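You operate a simulated robot arm through the tools that you are given. There is no shell and no other tool.

The job below is to be done with a simulated robot arm. You get a single attempt, and the scene is never put back.

Task
Blast the narrow bracket for the card's time and take it out.
Fine: timer knob to the job card's figure, then START, one run; free the latch only when the run has ended; the bracket goes on the side shelf; the hatch stays open, the air valves as set.
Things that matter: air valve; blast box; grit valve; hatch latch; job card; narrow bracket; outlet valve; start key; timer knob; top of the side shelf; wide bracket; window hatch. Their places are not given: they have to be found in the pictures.

The check looks at the end state, three seconds after you hand in, the way a careful person would. Anything else that was tipped, shoved, dropped, spilled or broken makes it a failure.

Robot
A 7-joint arm with a two-finger parallel gripper, fixed in place. Base frame: the origin is on the floor under the middle of its stand, x ahead of it, y to its left, z up; the work surface is at about z = 0.92. Lengths are in m, angles in degrees, forces in N, time in s.
It reaches about 1.372 m from its shoulder. Its first joint turns from -149.0 to 149.0 degrees. Payload 3.43 kg.
The TCP is the grasp point between the finger pads, 0.03 m short of the fingertips. In the tool frame z runs along the fingers and y along their closing line. Largest opening 0.094 m; finger width 0.028, thickness 0.01; the body of the gripper, 0.05 by 0.096 m, starts 0.055 m behind the TCP.
Orientation is that of the tool frame in the base frame, as a unit quaternion [x, y, z, w]. With the fingers straight down and closing along the base's y, the tool's x points along the base's -x, its y along +y and its z along -z.

Tools
- The arm moves only by the tool send_rows. Its argument "deltas" is a list of rows, each an object (a shift or turn left out is 0, a gripper value left out holds the last) with "delta_rot": the turn, a rotation vector about the base's x, y, z in units of 5 degrees (1.0 is 5 degrees), a list of three; "slide": the shift along the base's x, y, z in units of 30 mm (1.0 is 30 mm), a list of three; "gripper": the gripper command, from -1 (shut) to 1 (fully open), values between in proportion. In form: [{"delta_rot": [rx, ry, rz], "slide": [tx, ty, tz], "gripper": gripper}, ...]. A call has 1 to 20 rows; each row shifts and turns the commanded pose from where the row before left it. A call with a number of a shift or a turn outside -1 to 1 is refused whole. A row lasts 0.2 s, in which the tool goes at most 0.05 m and 8.6 degrees; a call with a longer step from one row to the next is refused whole, and so is a gripper value outside its range. A pose out of reach is approached as far as the arm can. The call stops where the force on the tool passes 60 N (or 10 N more than at its start, if that is more) or the arm is blocked; 0.2 s more then pass. Each finger travels about 0.045 m/s and halts on what it meets, pressing with about 31 N; the grip force reading is that of the motor and also rises with nothing between the fingers. The clock runs only during rows and for 0.2 s after the last one: add rows that do not move to give the fingers time. It gives the time, the measured TCP pose, the force on the tool (base axes), the opening and the grip force at its end, in the units of the frame above (readings bear some noise), with the torque about the TCP (base axes, N m) and any sound that the robot's microphone picked up.
- Cameras (640 x 400 px; columns grow to the right, rows downward): "scene" is fixed at [0.0671, -0.6436, 1.3691]; the picture's right is [-0.63, -0.77, 0.00], its down [-0.54, 0.44, -0.71] and it looks along [0.55, -0.45, -0.70] (base axes); focal length 214 px, centre (320, 200). "wrist" rides on the gripper at [0.076, 0.014, -0.103] in the tool frame; the picture's right is [-0.18, 0.98, 0.00], its down [-0.75, -0.14, -0.64] and it looks along [-0.63, -0.12, 0.77] (tool axes); focal length 243 px, centre (320, 200).
- grab_frame(camera): a new picture of that camera. The clock stands still meanwhile.
- locate(camera, pixels): for up to 12 pixels [column, row] of the newest picture of that camera ("zoom" is the newest enlarged one), the place [x, y, z] in the base frame of the surface seen there, good to about 0.002 m, but the place of the scene camera against the robot may be out by one fixed shift of up to 0.025 m in any direction. The clock stands still meanwhile.
- zoom(camera, box): a new picture of the part [left, top, right, bottom] of that camera's present view, enlarged. The clock stands still meanwhile.
- sign_off(): hands the job in; it is judged then, once.

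Unless the task says otherwise, let go and move clear before handing in.

The tools are called as a command line: name --argument value ..., lists and objects as JSON in quotes. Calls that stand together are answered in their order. send_rows: Moves the arm, as the interface text tells. Its arguments: {"type":"object","properties":{"deltas":{"type":"array","items":{"type":"object","properties":{"delta_rot":{"type":"array","items":{"type":"number"}},"slide":{"type":"array","items":{"type":"number"}},"gripper":{"type":"number"}}}}},"required":["deltas"]} The other tools are called the same way: grab_frame (camera) takes a picture; locate (camera, pixels) gives the place of the surface under pixels of a picture; zoom (camera, box) takes an enlarged picture of a part of a camera's view; sign_off () hands the job in.

At the start:

```text
clock: 0.0
tcp_pos: [0.6066, -0.7809, 1.1793]
tool_rot: [0.001, 1.0, 0.0, 0.0]
ft_force: [0.0, 0.2, -0.2]
ft_torque: [0.02, -0.06, 0.0]
finger_gap: 0.0939
gripper_force: 0.0
```

scene: 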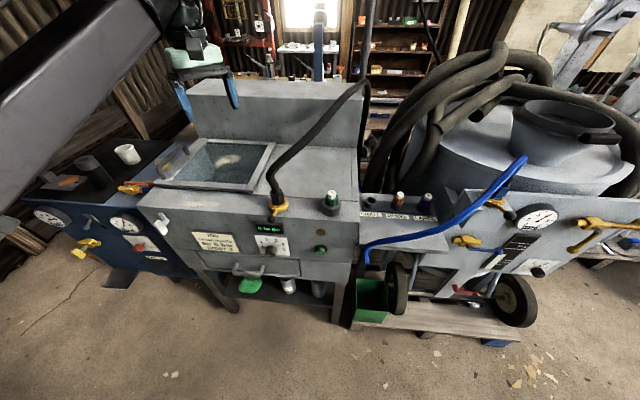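
wrist: 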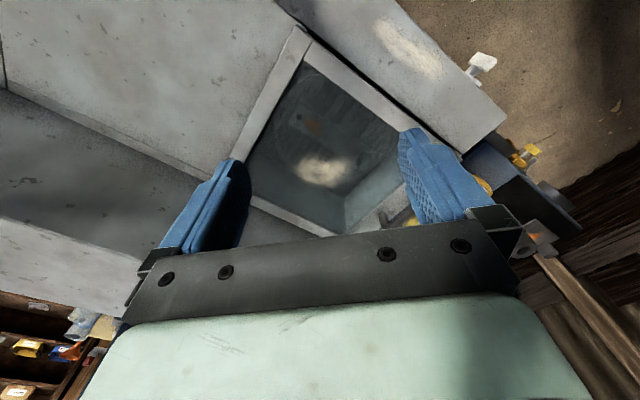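

The scene shows a blast cabinet with a window hatch around (215,165), a job card near (215,243), a timer knob and display near (272,240), and a side shelf near (100,165). I'll zoom in on these to read the details.

zoom --camera "scene" --box '[180, 210, 340, 310]'

zoom --camera "scene" --box '[130, 110, 290, 210]'

zoom --camera "scene" --box '[20, 120, 220, 290]'

zoom --camera "scene" --box '[340, 160, 640, 340]'

```text
4.00 times, centred on (260, 260) of scene
```

zoom: 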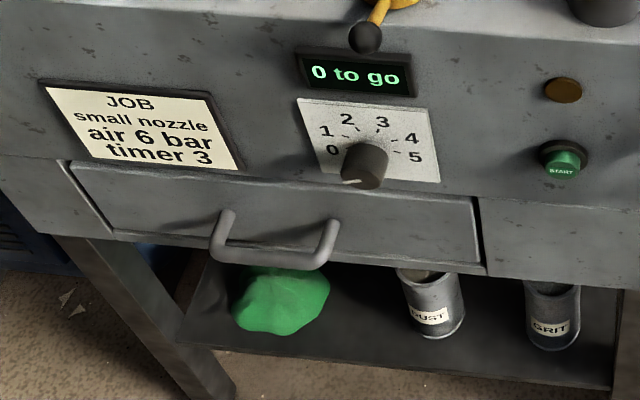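

```text
4.00 times, centred on (210, 160) of scene
```

zoom: 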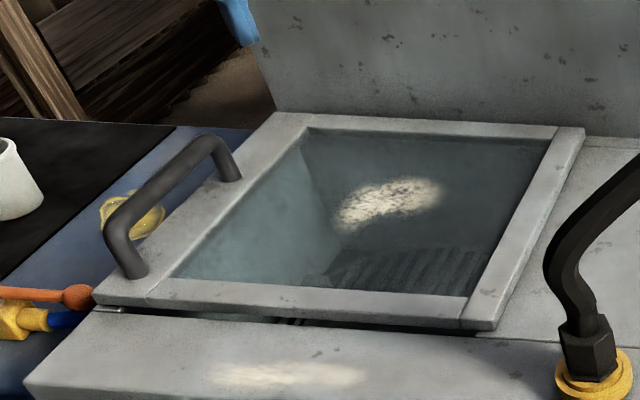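

```text
2.35 times, centred on (120, 205) of scene
```

zoom: 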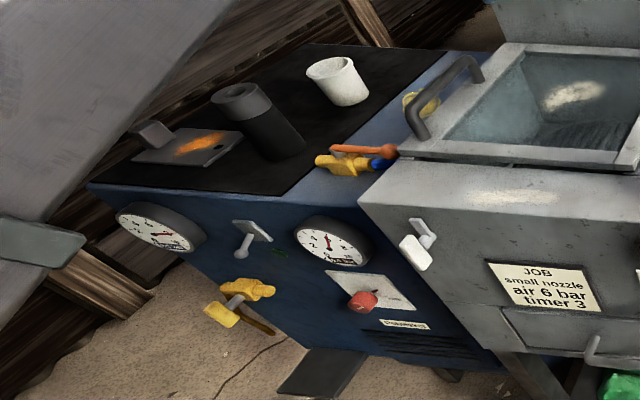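

```text
2.13 times, centred on (490, 250) of scene
```

zoom: 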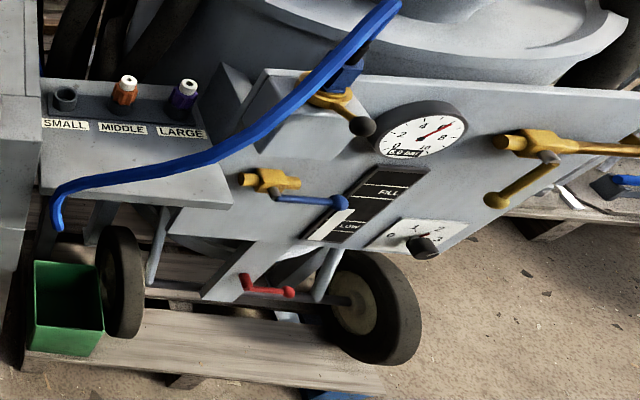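

The job card reads timer 3 and the display says "0 to go". I'll enlarge the latch area, the side shelf and the wrist view to tell the parts apart.

zoom --camera "scene" --box '[120, 180, 200, 230]'

zoom --camera "scene" --box '[40, 130, 152, 200]'

zoom --camera "scene" --box '[120, 200, 184, 240]'

zoom --camera "wrist" --box '[230, 30, 420, 240]'

zoom --camera "scene" --box '[250, 180, 370, 270]'

zoom --camera "scene" --box '[30, 200, 190, 300]'

```text
8.00 times, centred on (160, 205) of scene
```

zoom: 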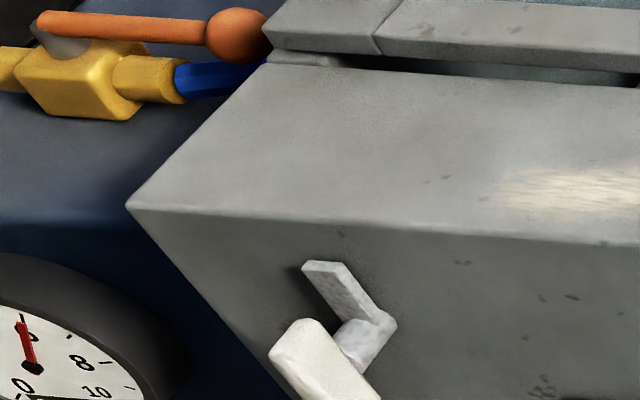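

```text
5.71 times, centred on (96, 165) of scene
```

zoom: 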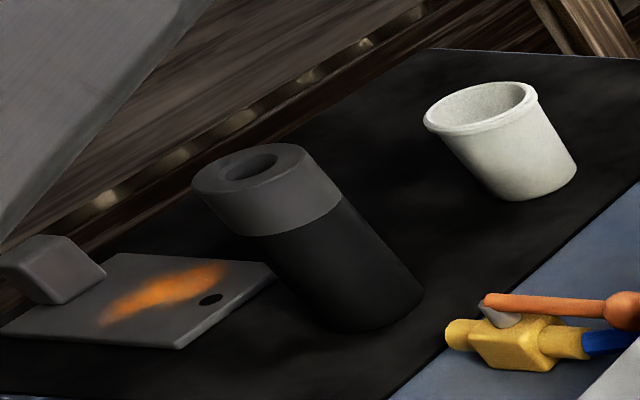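

```text
10.00 times, centred on (152, 220) of scene
```

zoom: 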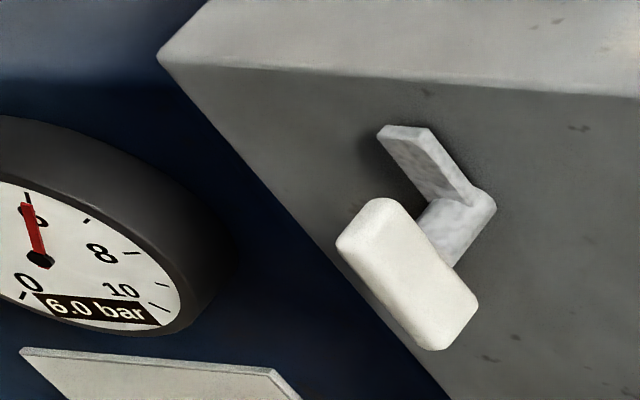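

```text
1.90 times, centred on (325, 135) of wrist
```

zoom: 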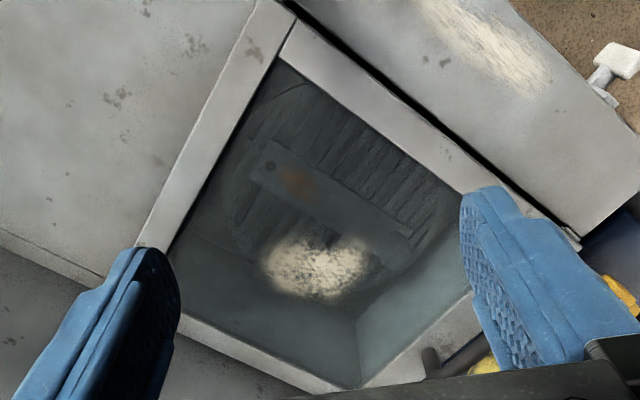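

```text
4.44 times, centred on (310, 225) of scene
```

zoom: 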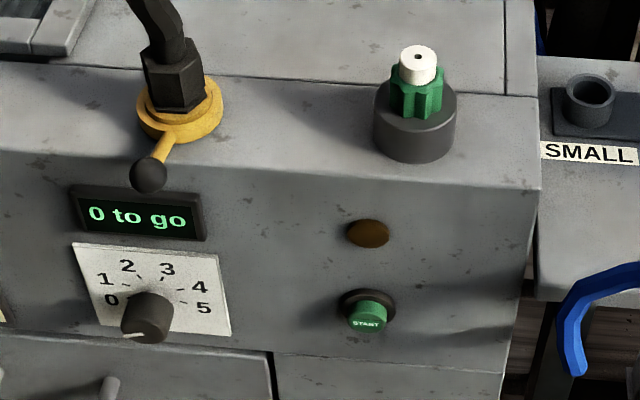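

```text
4.00 times, centred on (110, 250) of scene
```

zoom: 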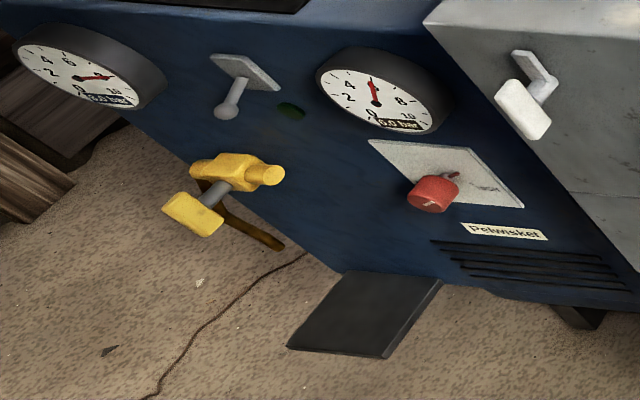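

The latch is the white lever at scene (152,222), the narrow bracket lies under the glass in the box, and the wide bracket is on the dark shelf top. Now I'll locate key points in the base frame.

zoom --camera "scene" --box '[140, 180, 380, 330]'

locate --camera "scene" --pixels '[[140, 203], [350, 232], [272, 228], [265, 256], [321, 250], [148, 221], [155, 226], [276, 143], [198, 139], [253, 191], [153, 184], [180, 150]]'

locate --camera "wrist" --pixels '[[299, 28], [232, 160], [303, 50], [460, 158], [312, 127], [330, 170], [505, 115], [482, 62], [350, 200], [320, 230], [400, 215], [270, 10]]'

locate --camera "scene" --pixels '[[44, 199], [70, 181], [52, 176], [88, 161], [97, 180], [127, 147], [132, 160], [110, 190], [132, 188], [160, 150], [60, 165], [108, 145]]'

```text
2.67 times, centred on (260, 255) of scene
```

zoom: 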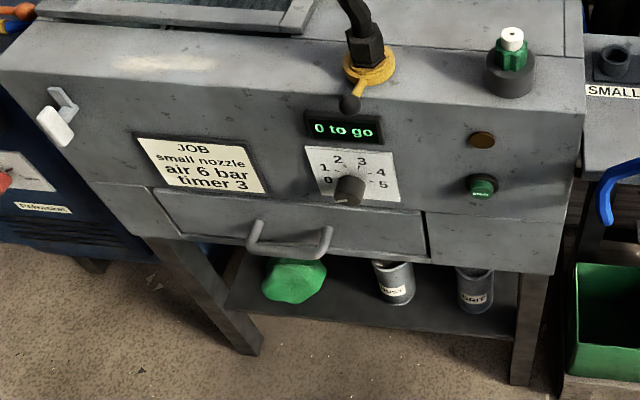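

```text
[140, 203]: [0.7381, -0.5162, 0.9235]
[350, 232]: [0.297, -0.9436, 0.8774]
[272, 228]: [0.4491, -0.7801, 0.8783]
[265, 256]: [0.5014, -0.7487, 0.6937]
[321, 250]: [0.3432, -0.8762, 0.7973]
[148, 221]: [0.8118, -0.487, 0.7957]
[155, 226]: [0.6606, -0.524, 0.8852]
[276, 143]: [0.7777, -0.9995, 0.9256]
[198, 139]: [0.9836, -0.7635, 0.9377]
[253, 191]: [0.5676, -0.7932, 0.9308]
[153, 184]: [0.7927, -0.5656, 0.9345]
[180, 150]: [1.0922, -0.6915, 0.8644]
```

```text
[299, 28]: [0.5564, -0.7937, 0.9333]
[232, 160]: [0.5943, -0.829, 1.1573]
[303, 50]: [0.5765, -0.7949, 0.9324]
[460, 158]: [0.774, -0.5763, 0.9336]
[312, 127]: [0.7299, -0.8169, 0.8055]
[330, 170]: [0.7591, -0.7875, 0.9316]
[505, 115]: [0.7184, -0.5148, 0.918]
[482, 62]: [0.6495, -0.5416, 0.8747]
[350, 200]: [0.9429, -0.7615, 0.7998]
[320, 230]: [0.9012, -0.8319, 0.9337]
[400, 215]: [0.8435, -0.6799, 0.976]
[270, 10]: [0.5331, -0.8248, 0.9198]
```

```text
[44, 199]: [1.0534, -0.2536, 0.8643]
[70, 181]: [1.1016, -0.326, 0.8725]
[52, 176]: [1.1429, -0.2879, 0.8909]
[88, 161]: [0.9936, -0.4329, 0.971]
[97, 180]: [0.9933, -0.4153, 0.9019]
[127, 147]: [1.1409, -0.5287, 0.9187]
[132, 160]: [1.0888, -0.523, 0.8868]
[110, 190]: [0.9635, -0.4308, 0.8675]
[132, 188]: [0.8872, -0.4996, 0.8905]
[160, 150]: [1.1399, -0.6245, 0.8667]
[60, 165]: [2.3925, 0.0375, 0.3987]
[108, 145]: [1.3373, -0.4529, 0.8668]
```

The front face runs from about (0.738,-0.516) to (0.297,-0.944), so it faces the robot base, rotated about 46°. I'll first back off from above the hatch while yawing the tool to line up with the box.

send_rows --deltas '[{"slide": [-0.5, 0.5, 0], "delta_rot": [0, 0, -0.918]}, {"slide": [-0.5, 0.5, 0], "delta_rot": [0, 0, -0.918]}, {"slide": [-0.5, 0.5, 0], "delta_rot": [0, 0, -0.918]}, {"slide": [-0.5, 0.5, 0], "delta_rot": [0, 0, -0.918]}, {"slide": [-0.5, 0.5, 0], "delta_rot": [0, 0, -0.918]}, {"slide": [-0.5, 0.5, 0], "delta_rot": [0, 0, -0.918]}, {"slide": [-0.5, 0.5, 0], "delta_rot": [0, 0, -0.918]}, {"slide": [-0.5, 0.5, 0], "delta_rot": [0, 0, -0.918]}, {"slide": [-0.5, 0.5, 0], "delta_rot": [0, 0, -0.918]}, {"slide": [-0.5, 0.5, 0], "delta_rot": [0, 0, -0.918]}]'

locate --camera "scene" --pixels '[[276, 190], [280, 165], [300, 145], [330, 110], [355, 90], [365, 50], [278, 212], [331, 200], [270, 250], [262, 238], [285, 250], [340, 262]]'

```text
clock: 1.5
tcp_pos: [0.513, -0.6877, 1.18]
tool_rot: [0.246, 0.969, -0.004, 0.004]
ft_force: [3.7, -0.6, -5.5]
ft_torque: [-0.2, 0.24, -0.17]
finger_gap: 0.0939
gripper_force: 0.0
stopped in row 7: the force on the tool passed its limit at 72 N (the readings are from after the stop); the commanded pose is now the measured one
```

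```text
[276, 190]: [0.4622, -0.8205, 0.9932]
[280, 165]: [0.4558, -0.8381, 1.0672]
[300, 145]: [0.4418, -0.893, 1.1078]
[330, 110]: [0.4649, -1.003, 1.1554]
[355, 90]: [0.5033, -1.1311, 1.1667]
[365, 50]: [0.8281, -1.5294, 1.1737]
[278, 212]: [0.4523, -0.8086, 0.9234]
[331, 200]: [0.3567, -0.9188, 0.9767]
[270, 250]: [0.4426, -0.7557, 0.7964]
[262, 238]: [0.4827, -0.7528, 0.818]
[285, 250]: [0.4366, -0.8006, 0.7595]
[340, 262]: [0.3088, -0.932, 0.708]
```

The move stopped at (0.513,-0.688,1.18) with 72 N on the tool, so something was touched. I'll look at both cameras before doing anything else.

grab_frame --camera "scene"

grab_frame --camera "wrist"

```text
taken
```

scene: 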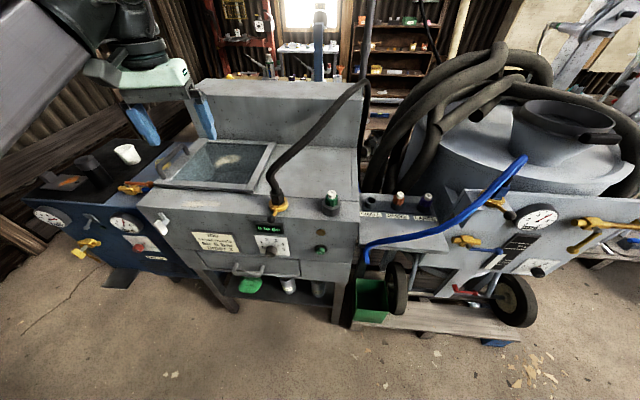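

```text
taken
```

wrist: 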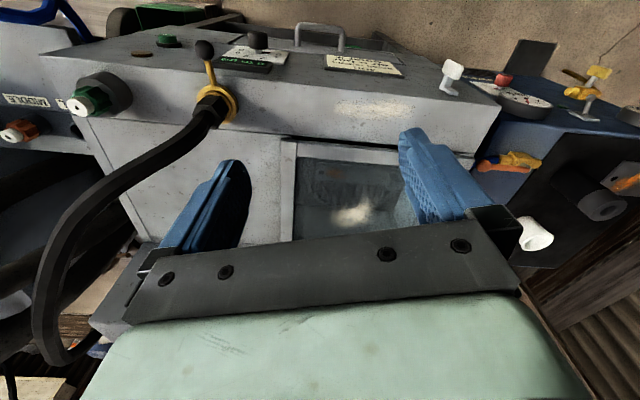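

Nothing obvious is touching in the pictures; the fingers at scene (142,125) and (205,117) look clear. I'll zoom there and take a still reading to see whether the force persists.

zoom --camera "scene" --box '[60, 20, 260, 150]'

send_rows --deltas '[{"slide": [0, 0, 0]}]'

```text
3.08 times, centred on (160, 85) of scene
```

zoom: 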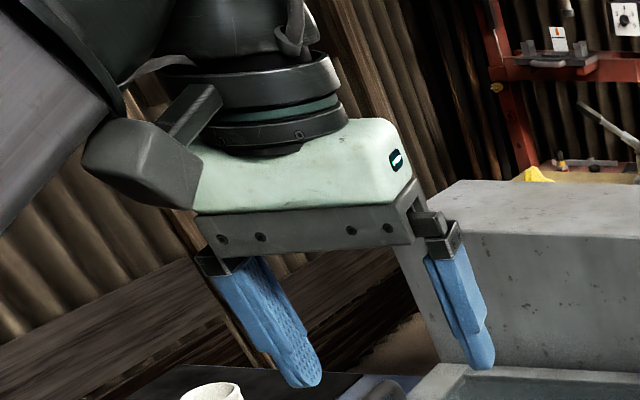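

```text
clock: 1.9
tcp_pos: [0.5144, -0.6872, 1.179]
tool_rot: [0.245, 0.969, -0.004, 0.005]
ft_force: [2.7, -2.6, -6.9]
ft_torque: [-0.16, 0.0, -0.03]
finger_gap: 0.0941
gripper_force: 0.0
```

The zoom shows the camera housing on the gripper (zoom 140,165) right beside the robot's own forearm, so it was most likely self-contact while retracting. I'll move out and up again before tilting the tool towards the box.

send_rows --deltas '[{"slide": [0.5, -0.5, 0.3]}, {"slide": [0.5, -0.5, 0.5]}, {"slide": [0.5, -0.5, 0.5]}, {"slide": [0.3, -0.3, 0.5], "delta_rot": [0, 0, -0.6]}, {"slide": [0, 0, 0.3], "delta_rot": [0, 0, -0.9]}, {"slide": [0, 0, 0], "delta_rot": [0, 0, -0.9]}, {"slide": [0, 0, 0], "delta_rot": [0, 0, -0.9]}]'

grab_frame --camera "scene"

```text
clock: 2.8
tcp_pos: [0.5616, -0.7325, 1.2207]
tool_rot: [0.247, 0.969, -0.007, 0.009]
ft_force: [9.0, -3.5, -12.3]
ft_torque: [-0.31, 0.23, -0.25]
finger_gap: 0.0941
gripper_force: 0.2
stopped in row 4: the force on the tool passed its limit at 74 N (the readings are from after the stop); the commanded pose is now the measured one
```

```text
taken
```

scene: 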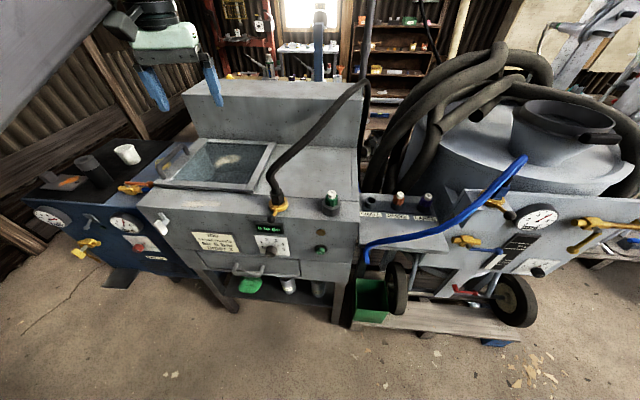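

The contact recurs as I yaw, and the force pushes the tool forward and down, so the camera housing is meeting the forearm behind it. I'll undo some yaw, then tilt the fingers forward, which swings the housing away from the forearm.

send_rows --deltas '[{"delta_rot": [0, 0, 0.8]}, {"delta_rot": [0, 0, 0.8]}, {"delta_rot": [-0.718, -0.696, 0]}, {"delta_rot": [-0.718, -0.696, 0]}, {"delta_rot": [-0.718, -0.696, 0]}, {"delta_rot": [-0.718, -0.696, 0]}, {"delta_rot": [-0.718, -0.696, 0]}, {"delta_rot": [-0.718, -0.696, 0]}]'

grab_frame --camera "scene"

```text
clock: 4.6
tcp_pos: [0.5604, -0.7338, 1.2188]
tool_rot: [0.172, 0.948, -0.158, 0.217]
ft_force: [-0.5, -0.1, -0.2]
ft_torque: [-0.02, 0.03, -0.01]
finger_gap: 0.0939
gripper_force: 0.2
```

```text
taken
```

scene: 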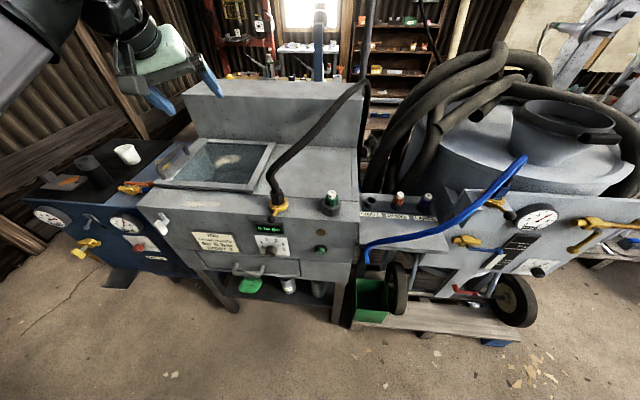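

Force is back to zero and the tilt works. I'll tilt the remaining 60° to bring the fingers level.

send_rows --deltas '[{"delta_rot": [-0.718, -0.696, 0]}, {"delta_rot": [-0.718, -0.696, 0]}, {"delta_rot": [-0.718, -0.696, 0]}, {"delta_rot": [-0.718, -0.696, 0]}, {"delta_rot": [-0.718, -0.696, 0]}, {"delta_rot": [-0.718, -0.696, 0]}, {"delta_rot": [-0.718, -0.696, 0]}, {"delta_rot": [-0.718, -0.696, 0]}, {"delta_rot": [-0.718, -0.696, 0]}, {"delta_rot": [-0.718, -0.696, 0]}, {"delta_rot": [-0.718, -0.696, 0]}, {"delta_rot": [-0.718, -0.696, 0]}]'

grab_frame --camera "scene"

grab_frame --camera "wrist"

```text
clock: 7.2
tcp_pos: [0.5604, -0.7328, 1.2206]
tool_rot: [0.124, 0.689, -0.416, 0.581]
ft_force: [0.3, -0.1, -0.2]
ft_torque: [0.02, 0.0, -0.02]
finger_gap: 0.0939
gripper_force: 0.1
```

```text
taken
```

scene: 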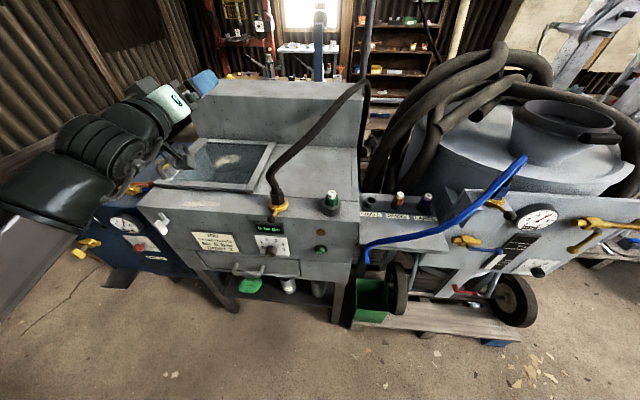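

```text
taken
```

wrist: 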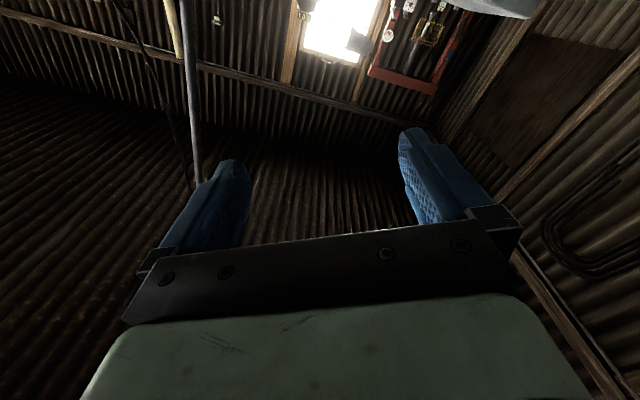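

The tool is now level and clear. The panel is unobstructed in the scene view, so I'll zoom closely on the dial at (270,246), START and the latch to measure them.

zoom --camera "scene" --box '[250, 225, 298, 255]'

zoom --camera "scene" --box '[306, 225, 338, 255]'

zoom --camera "scene" --box '[140, 204, 188, 240]'

```text
13.33 times, centred on (274, 240) of scene
```

zoom: 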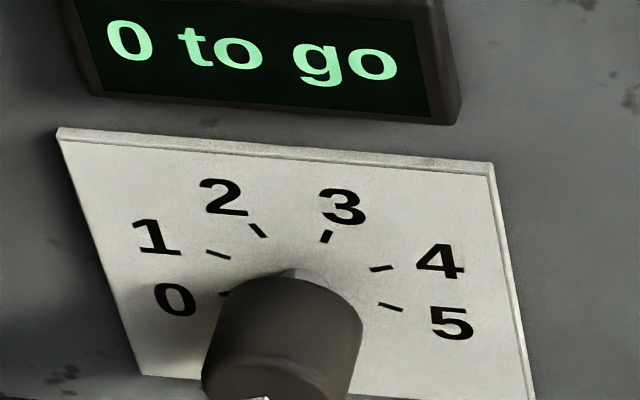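

```text
13.33 times, centred on (322, 240) of scene
```

zoom: 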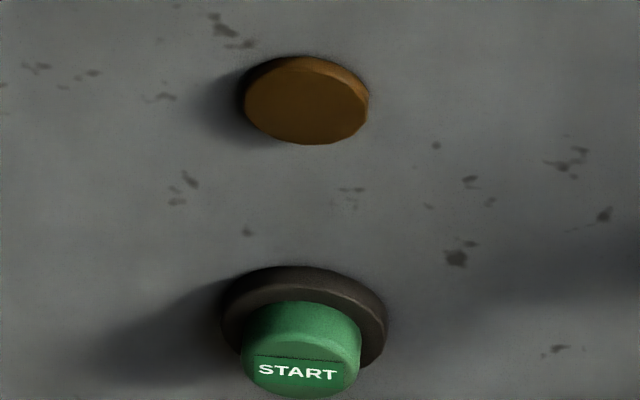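

```text
11.11 times, centred on (164, 222) of scene
```

zoom: 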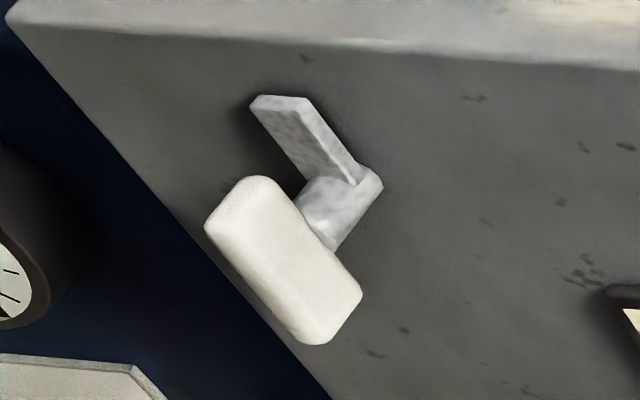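

The dial face shows ticks 0–5; I need the knob's end face and the tick geometry. I'll zoom a bit lower and locate ticks, the START cap and the latch tips.

locate --camera "zoom" --pixels '[[255, 110], [315, 105], [360, 185], [335, 240], [310, 195], [245, 195], [330, 320], [290, 260], [230, 215], [450, 330], [500, 200], [200, 100]]'

zoom --camera "scene" --box '[254, 230, 290, 262]'

```text
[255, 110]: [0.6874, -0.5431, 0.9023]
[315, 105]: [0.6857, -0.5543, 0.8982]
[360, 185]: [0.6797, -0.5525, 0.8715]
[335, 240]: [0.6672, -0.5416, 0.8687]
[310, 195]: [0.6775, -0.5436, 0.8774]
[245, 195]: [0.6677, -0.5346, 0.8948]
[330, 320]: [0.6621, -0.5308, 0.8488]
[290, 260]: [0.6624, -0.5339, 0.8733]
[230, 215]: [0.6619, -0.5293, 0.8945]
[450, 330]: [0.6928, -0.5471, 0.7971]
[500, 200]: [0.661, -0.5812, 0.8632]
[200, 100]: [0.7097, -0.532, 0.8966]
```

```text
12.50 times, centred on (272, 246) of scene
```

zoom: 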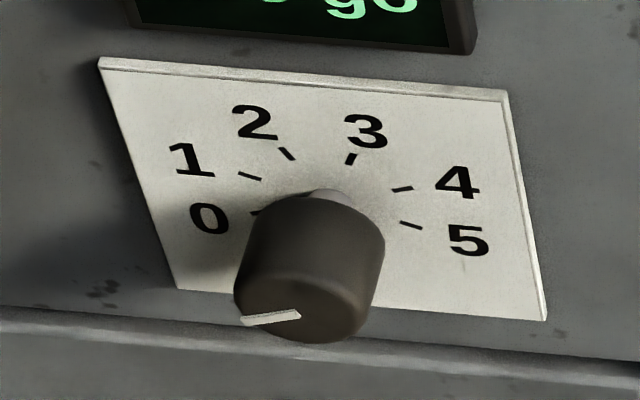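

The knob's white pointer (zoom 245–300, 318) points left, at the 0 tick. I'll locate ticks, numerals and the knob's end face in this zoom.

locate --camera "zoom" --pixels '[[250, 176], [287, 153], [351, 158], [403, 189], [411, 225], [110, 66], [500, 100], [538, 312], [180, 285], [247, 321], [297, 315], [345, 325]]'

locate --camera "scene" --pixels '[[321, 253], [321, 251], [322, 246], [316, 247], [327, 247], [321, 233], [274, 219], [276, 232]]'

locate --camera "zoom" --pixels '[[310, 300], [280, 290], [330, 295], [360, 290], [310, 335], [270, 332], [258, 300], [310, 210], [250, 215], [375, 270], [240, 295], [358, 305]]'

```text
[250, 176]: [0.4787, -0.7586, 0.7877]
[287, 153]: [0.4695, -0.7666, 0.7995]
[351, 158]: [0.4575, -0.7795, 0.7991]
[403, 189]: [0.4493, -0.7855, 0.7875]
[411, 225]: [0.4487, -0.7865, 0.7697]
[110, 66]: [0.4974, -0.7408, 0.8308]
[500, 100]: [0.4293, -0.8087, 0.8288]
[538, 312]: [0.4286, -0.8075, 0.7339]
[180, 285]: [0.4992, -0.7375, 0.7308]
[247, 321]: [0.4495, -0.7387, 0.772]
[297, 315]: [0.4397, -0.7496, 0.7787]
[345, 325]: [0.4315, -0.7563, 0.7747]
```

```text
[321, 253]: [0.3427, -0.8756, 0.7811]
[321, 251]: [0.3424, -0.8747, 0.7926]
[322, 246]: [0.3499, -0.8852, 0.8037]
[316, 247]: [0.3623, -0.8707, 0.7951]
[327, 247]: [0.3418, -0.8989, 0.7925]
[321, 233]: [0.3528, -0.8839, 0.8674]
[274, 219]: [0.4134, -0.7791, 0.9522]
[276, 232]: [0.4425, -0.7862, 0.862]
```

```text
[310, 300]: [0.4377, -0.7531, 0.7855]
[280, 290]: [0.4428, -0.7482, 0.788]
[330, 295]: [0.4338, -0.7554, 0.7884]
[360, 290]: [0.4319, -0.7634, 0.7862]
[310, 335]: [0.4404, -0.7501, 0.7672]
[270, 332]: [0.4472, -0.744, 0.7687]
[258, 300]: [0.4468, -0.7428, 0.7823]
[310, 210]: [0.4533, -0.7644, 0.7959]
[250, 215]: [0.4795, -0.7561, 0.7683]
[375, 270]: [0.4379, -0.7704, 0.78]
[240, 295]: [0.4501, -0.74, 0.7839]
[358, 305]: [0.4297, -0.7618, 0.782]
```

The dial centre is at s≈0.2065 along the face, z≈0.781, ticks 48° apart (0 at −120°, 3 at +24°), so the knob needs about 144° clockwise; it protrudes about 0.034 m. I'll back away from the box with the tool level, rolling the camera towards the right side as I go.

send_rows --deltas '[{"slide": [-0.63, 0.65, 0], "delta_rot": [-0.348, 0.359, 0]}, {"slide": [-0.63, 0.65, 0], "delta_rot": [-0.696, 0.718, 0]}, {"slide": [-0.63, 0.65, 0], "delta_rot": [-0.696, 0.718, 0]}, {"slide": [-0.63, 0.65, 0], "delta_rot": [-0.696, 0.718, 0]}, {"slide": [-0.63, 0.65, 0], "delta_rot": [-0.696, 0.718, 0]}, {"slide": [-0.63, 0.65, 0], "delta_rot": [-0.696, 0.718, 0]}, {"slide": [-0.63, 0.65, 0], "delta_rot": [-0.696, 0.718, 0]}, {"slide": [-0.63, 0.65, 0], "delta_rot": [-0.696, 0.718, 0]}]'

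grab_frame --camera "scene"

grab_frame --camera "wrist"

```text
clock: 9.0
tcp_pos: [0.4089, -0.5792, 1.2188]
tool_rot: [-0.108, 0.693, -0.577, 0.417]
ft_force: [0.3, -0.7, 0.4]
ft_torque: [0.01, 0.02, 0.03]
finger_gap: 0.0939
gripper_force: 0.2
```

```text
taken
```

scene: 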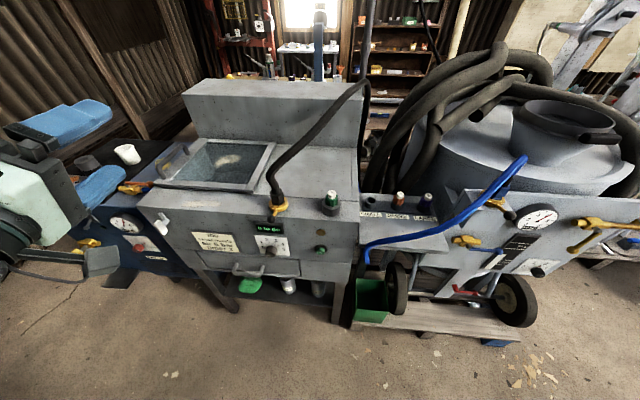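

```text
taken
```

wrist: 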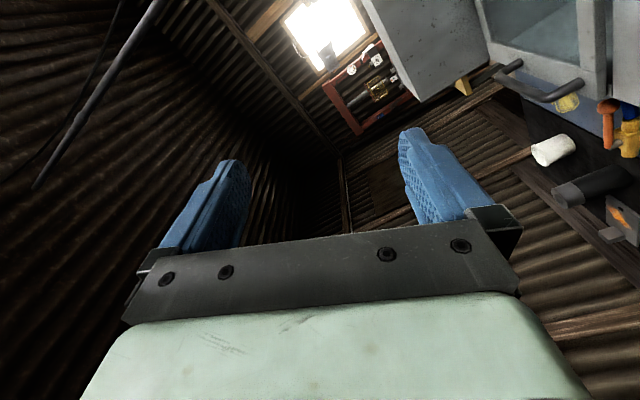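

The tool is level at d≈0.70 with the camera housing on the right. Before descending, I'll check how far the nozzle rack and blue hose at scene (365,245)–(450,235) stick out toward the robot.

locate --camera "scene" --pixels '[[366, 258], [372, 242], [410, 238], [450, 215], [445, 248], [362, 232], [263, 268], [236, 268], [293, 270], [445, 225], [275, 216], [333, 196]]'

```text
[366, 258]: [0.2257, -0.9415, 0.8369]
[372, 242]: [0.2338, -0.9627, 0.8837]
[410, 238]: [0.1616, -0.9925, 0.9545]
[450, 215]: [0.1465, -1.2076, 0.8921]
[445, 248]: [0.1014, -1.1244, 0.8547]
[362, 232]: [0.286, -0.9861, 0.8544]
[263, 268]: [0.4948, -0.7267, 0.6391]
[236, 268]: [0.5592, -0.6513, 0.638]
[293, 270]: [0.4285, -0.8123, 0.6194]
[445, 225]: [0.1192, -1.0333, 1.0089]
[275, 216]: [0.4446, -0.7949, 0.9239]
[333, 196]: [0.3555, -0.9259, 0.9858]
```

Everything at the right (blue hose, rack) sits at d≥0.825, so moving at d≈0.70 is clear. I'll descend and shift right in front of the panel.

send_rows --deltas '[{"slide": [-0.344, -0.333, -0.6]}, {"slide": [-0.344, -0.333, -0.9]}, {"slide": [-0.344, -0.333, -0.9]}, {"slide": [-0.344, -0.333, -0.9]}, {"slide": [-0.344, -0.333, -0.9]}, {"slide": [-0.344, -0.333, -0.9]}, {"slide": [-0.344, -0.333, -0.9]}, {"slide": [-0.344, -0.333, -0.9]}, {"slide": [-0.344, -0.333, -0.9]}, {"slide": [-0.344, -0.333, -0.9]}, {"slide": [-0.344, -0.333, -0.9]}, {"slide": [-0.344, -0.333, -0.9]}, {"slide": [-0.344, -0.333, -0.9]}, {"slide": [-0.344, -0.333, -0.9]}, {"slide": [-0.344, -0.333, -0.9]}, {"slide": [-0.344, -0.333, -0.9]}]'

grab_frame --camera "scene"

grab_frame --camera "wrist"

```text
clock: 12.4
tcp_pos: [0.2284, -0.7504, 0.8485]
tool_rot: [-0.106, 0.7, -0.567, 0.42]
ft_force: [0.0, 0.1, -0.3]
ft_torque: [0.0, -0.03, 0.02]
finger_gap: 0.0941
gripper_force: 0.0
out of reach, approached as far as the arm can: row 13, 14, 15, 16
```

```text
taken
```

scene: 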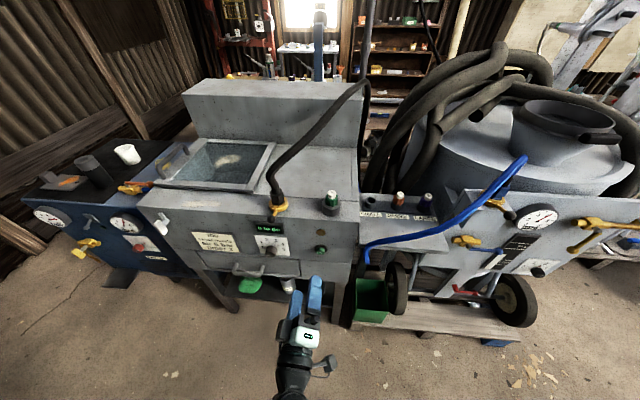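

```text
taken
```

wrist: 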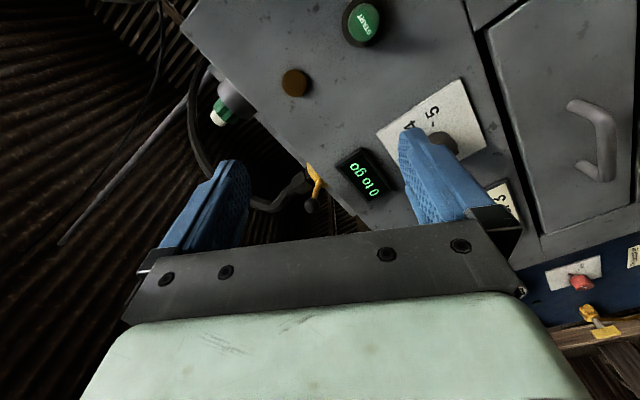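

Good wrist view: START at (365,22), knob at (443,148), display at (363,178). The arm reported a reach limit near z=0.85 here. I'll locate the panel items with the wrist camera to calibrate.

locate --camera "wrist" --pixels '[[366, 21], [356, 22], [376, 22], [296, 82], [442, 140], [450, 152], [463, 80], [487, 145], [377, 133], [405, 115], [420, 90], [300, 40]]'

zoom --camera "wrist" --box '[340, 60, 520, 220]'

zoom --camera "wrist" --box '[320, 0, 420, 60]'

```text
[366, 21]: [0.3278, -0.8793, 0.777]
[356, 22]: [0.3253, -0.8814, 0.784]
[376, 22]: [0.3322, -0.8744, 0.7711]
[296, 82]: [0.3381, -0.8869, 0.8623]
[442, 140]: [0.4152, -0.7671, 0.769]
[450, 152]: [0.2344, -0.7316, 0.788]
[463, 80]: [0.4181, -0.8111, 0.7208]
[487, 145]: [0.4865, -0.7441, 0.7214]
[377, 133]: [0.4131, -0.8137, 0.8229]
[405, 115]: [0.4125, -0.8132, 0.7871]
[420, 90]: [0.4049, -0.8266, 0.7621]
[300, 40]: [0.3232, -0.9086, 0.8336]
```

```text
2.50 times, centred on (430, 140) of wrist
```

zoom: 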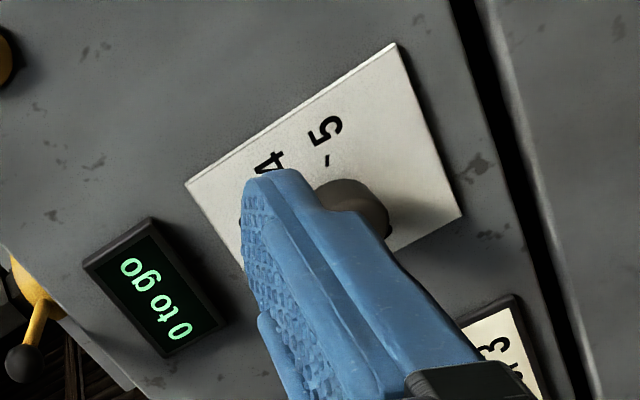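

```text
6.40 times, centred on (370, 30) of wrist
```

zoom: 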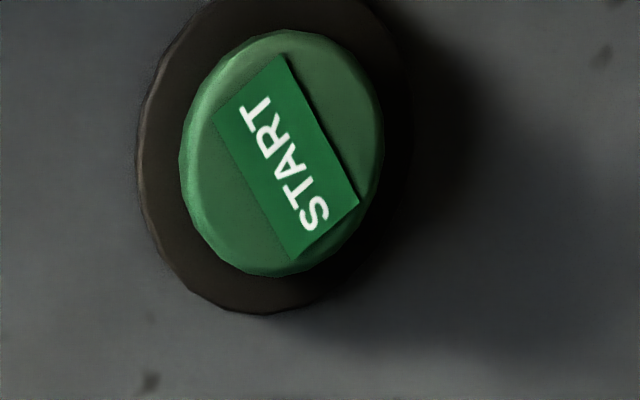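

Comparing wrist and scene readings, the scene camera is off by about (+0.015,+0.005,+0.006). The true knob centre is then about s=0.220, z=0.775, end face d≈0.837, and START is at (0.328,-0.879,0.777). I'll move left and forward to in front of the knob to see whether the arm reaches down there.

send_rows --deltas '[{"slide": [0.6, 0.58, 0], "gripper": 0.2}, {"slide": [0.6, 0.58, 0]}, {"slide": [0.6, 0.58, 0]}, {"slide": [0.6, 0.58, 0]}, {"slide": [0.696, -0.718, 0]}, {"slide": [0.696, -0.718, 0]}]'

grab_frame --camera "wrist"

grab_frame --camera "scene"

```text
clock: 13.8
tcp_pos: [0.3336, -0.7342, 0.8907]
tool_rot: [-0.108, 0.696, -0.574, 0.418]
ft_force: [-0.4, 0.2, 0.9]
ft_torque: [0.01, 0.02, 0.0]
finger_gap: 0.0563
gripper_force: 0.1
out of reach, approached as far as the arm can: row 1, 2, 3, 4
```

```text
taken
```

wrist: 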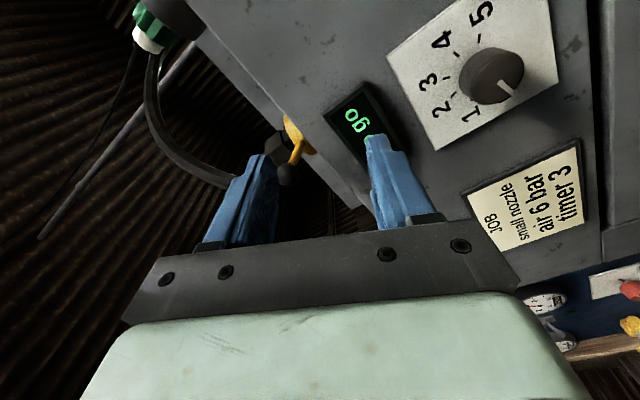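

```text
taken
```

scene: 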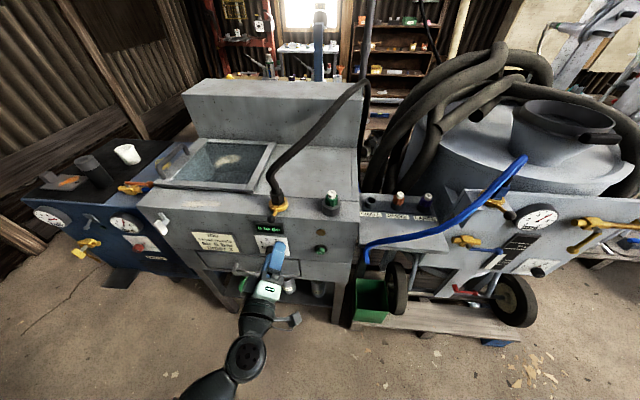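

The wrist view now clearly shows the knob at (490,75), pointer toward 0, and the dial 1–5. I'm at d≈0.76, z≈0.89; I'll try descending to knob height from here.

send_rows --deltas '[{"slide": [0.3, 0.29, -0.6]}, {"slide": [0.3, 0.29, -0.6]}, {"slide": [0.3, 0.29, -0.6]}, {"slide": [0.3, 0.29, -0.6]}, {"slide": [0, 0, -0.6]}, {"slide": [0, 0, -0.6]}]'

locate --camera "wrist" --pixels '[[490, 75], [513, 93], [475, 70], [545, 5], [558, 80], [437, 150], [388, 65]]'

```text
clock: 15.2
tcp_pos: [0.342, -0.7271, 0.8841]
tool_rot: [-0.107, 0.7, -0.569, 0.419]
ft_force: [-0.4, 0.1, 0.4]
ft_torque: [-0.01, -0.01, -0.02]
finger_gap: 0.0566
gripper_force: 0.0
out of reach, approached as far as the arm can: row 1, 2, 3, 4, 5, 6
```

```text
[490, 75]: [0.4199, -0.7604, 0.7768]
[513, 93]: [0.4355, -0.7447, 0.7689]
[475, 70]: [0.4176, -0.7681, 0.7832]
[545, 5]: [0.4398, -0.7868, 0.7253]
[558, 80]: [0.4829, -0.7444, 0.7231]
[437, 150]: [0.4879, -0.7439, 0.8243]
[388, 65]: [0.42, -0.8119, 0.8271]
```

Level fingers can't get below z≈0.88 here, so a wrist limit is likely. I'll roll the camera to the underside and tilt the fingers 20° downward, which keeps the pads parallel to the knob axis if they close horizontally.

send_rows --deltas '[{"delta_rot": [0.675, -0.696, 0]}, {"delta_rot": [0.675, -0.696, 0]}, {"delta_rot": [0.675, -0.696, 0]}, {"delta_rot": [0.675, -0.696, 0]}, {"delta_rot": [0.675, -0.696, 0]}, {"delta_rot": [0.675, -0.696, 0]}, {"delta_rot": [0.675, -0.696, 0]}, {"delta_rot": [0.675, -0.696, 0]}, {"delta_rot": [0.675, -0.696, 0]}, {"delta_rot": [0.675, -0.696, 0]}, {"delta_rot": [0.675, -0.696, 0]}, {"delta_rot": [0.675, -0.696, 0]}, {"delta_rot": [0.675, -0.696, 0]}, {"delta_rot": [0.718, 0.696, 0]}, {"delta_rot": [0.718, 0.696, 0]}, {"delta_rot": [0.718, 0.696, 0]}, {"delta_rot": [0.718, 0.696, 0]}]'

grab_frame --camera "wrist"

grab_frame --camera "scene"

```text
clock: 18.8
tcp_pos: [0.342, -0.7253, 0.8839]
tool_rot: [0.321, 0.749, -0.228, 0.533]
ft_force: [1.3, 0.3, 0.0]
ft_torque: [0.01, -0.02, 0.01]
finger_gap: 0.0563
gripper_force: 0.1
```

```text
taken
```

wrist: 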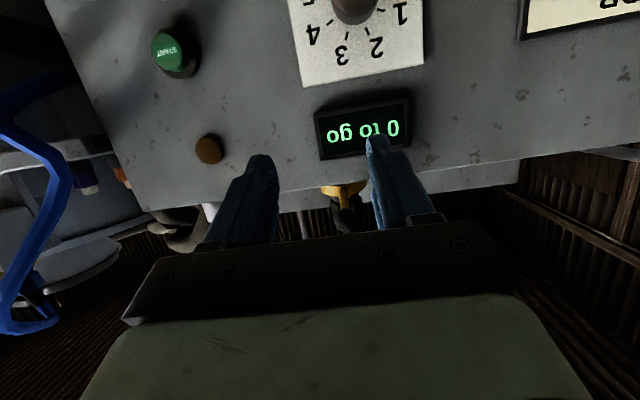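

```text
taken
```

scene: 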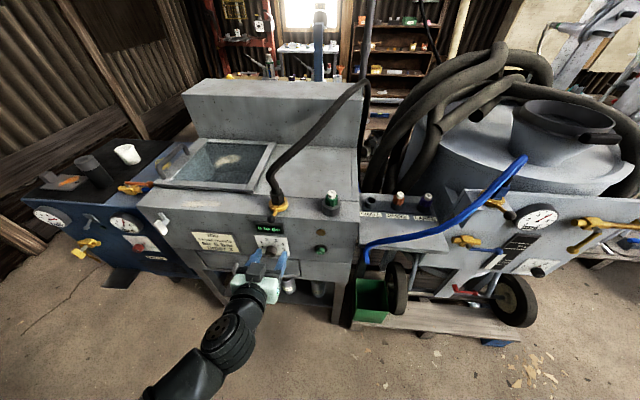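

Orientation is now fingers 19° down, closing line horizontal. I'll descend to knob height while shifting left about 4 cm.

send_rows --deltas '[{"slide": [0.233, 0.226, -0.6]}, {"slide": [0.233, 0.226, -0.75]}, {"slide": [0.233, 0.226, -0.75]}, {"slide": [0.233, 0.226, -0.75]}, {"slide": [0, 0, -0.75]}]'

grab_frame --camera "wrist"

```text
clock: 20.0
tcp_pos: [0.3719, -0.7002, 0.7757]
tool_rot: [0.321, 0.749, -0.229, 0.532]
ft_force: [1.0, 0.3, 0.3]
ft_torque: [-0.02, -0.02, 0.01]
finger_gap: 0.0562
gripper_force: 0.0
```

```text
taken
```

wrist: 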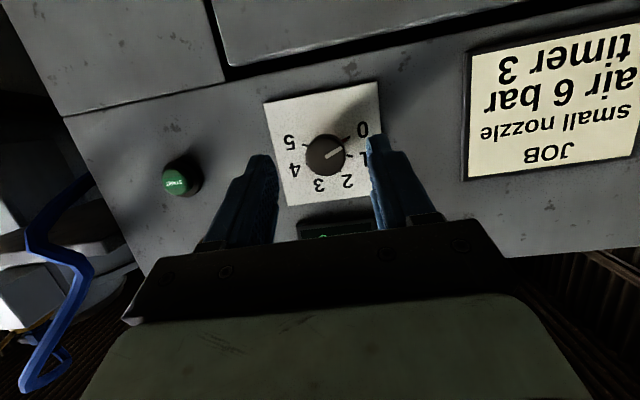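

Reached z=0.776 cleanly; the knob is dead ahead at (325,155) with its pointer at 0. I'll zoom and locate the dial precisely.

locate --camera "wrist" --pixels '[[264, 103], [377, 83], [326, 155], [342, 147], [313, 158], [183, 180], [176, 181], [285, 204]]'

zoom --camera "wrist" --box '[240, 70, 400, 210]'

```text
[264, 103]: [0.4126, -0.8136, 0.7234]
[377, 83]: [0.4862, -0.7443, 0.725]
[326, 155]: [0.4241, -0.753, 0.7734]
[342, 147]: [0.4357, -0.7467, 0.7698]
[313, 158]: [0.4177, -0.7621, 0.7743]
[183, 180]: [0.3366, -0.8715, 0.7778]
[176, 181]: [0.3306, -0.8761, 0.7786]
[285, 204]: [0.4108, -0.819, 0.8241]
```

```text
2.86 times, centred on (320, 140) of wrist
```

zoom: 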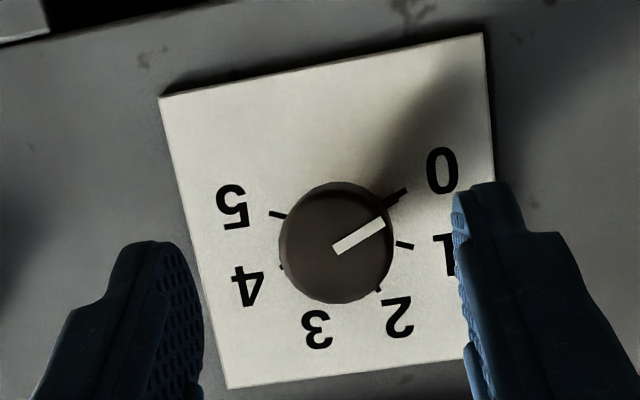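

Knob axis is at s≈0.2196, z≈0.774, end face d≈0.836; my TCP is nearly aligned. I'll test in free space whether the wrist can roll ±36° about the knob axis in this pose before gripping.

send_rows --deltas '[{"delta_rot": [0.696, -0.718, 0]}, {"delta_rot": [0.696, -0.718, 0]}, {"delta_rot": [0.696, -0.718, 0]}, {"delta_rot": [0.696, -0.718, 0]}, {"delta_rot": [0.696, -0.718, 0]}, {"delta_rot": [0.696, -0.718, 0]}, {"delta_rot": [0.696, -0.718, 0]}]'

send_rows --deltas '[{"delta_rot": [-0.696, 0.718, 0]}, {"delta_rot": [-0.696, 0.718, 0]}, {"delta_rot": [-0.696, 0.718, 0]}, {"delta_rot": [-0.696, 0.718, 0]}, {"delta_rot": [-0.696, 0.718, 0]}, {"delta_rot": [-0.696, 0.718, 0]}, {"delta_rot": [-0.696, 0.718, 0]}, {"delta_rot": [-0.696, 0.718, 0]}, {"delta_rot": [-0.696, 0.718, 0]}, {"delta_rot": [-0.696, 0.718, 0]}, {"delta_rot": [-0.696, 0.718, 0]}, {"delta_rot": [-0.696, 0.718, 0]}, {"delta_rot": [-0.696, 0.718, 0]}, {"delta_rot": [-0.696, 0.718, 0]}]'

```text
clock: 21.6
tcp_pos: [0.3731, -0.7016, 0.7765]
tool_rot: [0.467, 0.647, 0.008, 0.603]
ft_force: [-0.4, -0.2, 0.0]
ft_torque: [0.01, -0.02, 0.02]
finger_gap: 0.0564
gripper_force: 0.1
```

```text
clock: 24.6
tcp_pos: [0.3723, -0.7007, 0.775]
tool_rot: [0.145, 0.781, -0.445, 0.414]
ft_force: [0.2, 0.7, -0.6]
ft_torque: [0.03, 0.02, -0.01]
finger_gap: 0.0564
gripper_force: 0.0
```

Both extremes are reachable. Now at −35°, I'll move straight in to the knob (TCP to d≈0.832), staying about 8 mm clear of the dial plate.

send_rows --deltas '[{"slide": [0.428, -0.397, 0.025]}, {"slide": [0.428, -0.397, 0.025]}, {"slide": [0.428, -0.397, 0.025]}, {"slide": [0.428, -0.397, 0.025]}]'

grab_frame --camera "wrist"

```text
clock: 25.6
tcp_pos: [0.4236, -0.748, 0.7781]
tool_rot: [0.144, 0.782, -0.444, 0.414]
ft_force: [-0.1, -0.5, 0.1]
ft_torque: [0.0, -0.01, -0.01]
finger_gap: 0.0562
gripper_force: 0.0
```

```text
taken
```

wrist: 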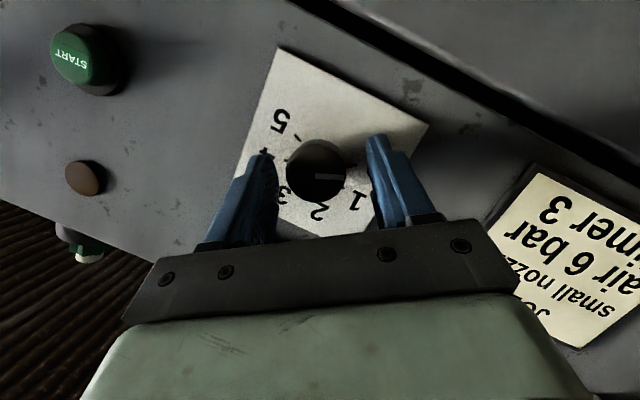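

The knob sits centred between the fingers at (316,172). I'll close on it.

send_rows --deltas '[{"gripper": -1}, {"gripper": -1}, {"gripper": -1}, {"gripper": -1}]'

grab_frame --camera "wrist"

```text
clock: 26.6
tcp_pos: [0.4213, -0.7487, 0.7787]
tool_rot: [0.146, 0.781, -0.445, 0.413]
ft_force: [-10.7, -23.1, 17.8]
ft_torque: [0.18, 0.46, 0.25]
finger_gap: 0.0338
gripper_force: 45.0
```

```text
taken
```

wrist: 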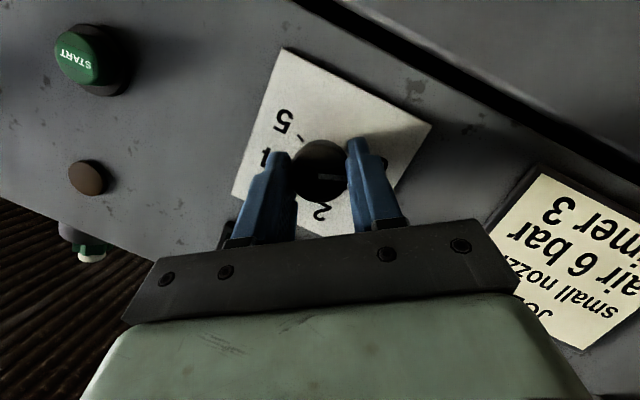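

Gripped at 33.8 mm, but there's about 30 N sideways along the closing line, so I'm ~2 mm off centre. I'll nudge to relieve it.

send_rows --deltas '[{"slide": [-0.04, -0.037, 0.038]}, {"slide": [0, 0, 0]}]'

```text
clock: 27.2
tcp_pos: [0.4223, -0.7488, 0.7787]
tool_rot: [0.144, 0.783, -0.443, 0.413]
ft_force: [-6.8, -8.8, -8.8]
ft_torque: [0.49, 0.5, 0.41]
finger_gap: 0.0337
gripper_force: 44.8
```

Load is relieved. I'll turn the knob clockwise 20° first and check the torque and follow-through.

send_rows --deltas '[{"delta_rot": [0.696, -0.718, 0], "slide": [-0.012, -0.012, 0]}, {"delta_rot": [0.696, -0.718, 0], "slide": [-0.012, -0.012, 0]}, {"delta_rot": [0.696, -0.718, 0], "slide": [-0.012, -0.012, 0]}, {"delta_rot": [0.696, -0.718, 0], "slide": [-0.012, -0.012, 0]}]'

zoom --camera "wrist" --box '[220, 50, 440, 250]'

```text
clock: 28.2
tcp_pos: [0.4209, -0.7508, 0.7799]
tool_rot: [0.248, 0.772, -0.324, 0.487]
ft_force: [0.6, -0.9, -18.4]
ft_torque: [0.53, 0.49, 0.92]
finger_gap: 0.0335
gripper_force: 45.0
```

```text
2.00 times, centred on (330, 150) of wrist
```

zoom: 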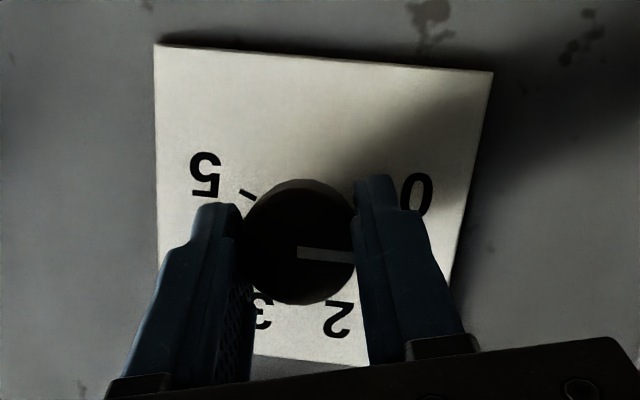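

The pointer turns with the grip. There's a −18 N vertical load, so I'll continue with a slight lowering per row.

send_rows --deltas '[{"delta_rot": [0.696, -0.718, 0], "slide": [-0.01, -0.01, -0.015]}, {"delta_rot": [0.696, -0.718, 0], "slide": [-0.01, -0.01, -0.012]}, {"delta_rot": [0.696, -0.718, 0], "slide": [-0.01, -0.01, -0.01]}, {"delta_rot": [0.696, -0.718, 0], "slide": [-0.01, -0.01, -0.01]}, {"delta_rot": [0.696, -0.718, 0], "slide": [-0.01, -0.01, -0.01]}]'

```text
clock: 29.4
tcp_pos: [0.4201, -0.7513, 0.7802]
tool_rot: [0.366, 0.726, -0.162, 0.559]
ft_force: [-12.6, 9.4, 6.0]
ft_torque: [0.23, 0.23, 1.16]
finger_gap: 0.0337
gripper_force: 45.2
```

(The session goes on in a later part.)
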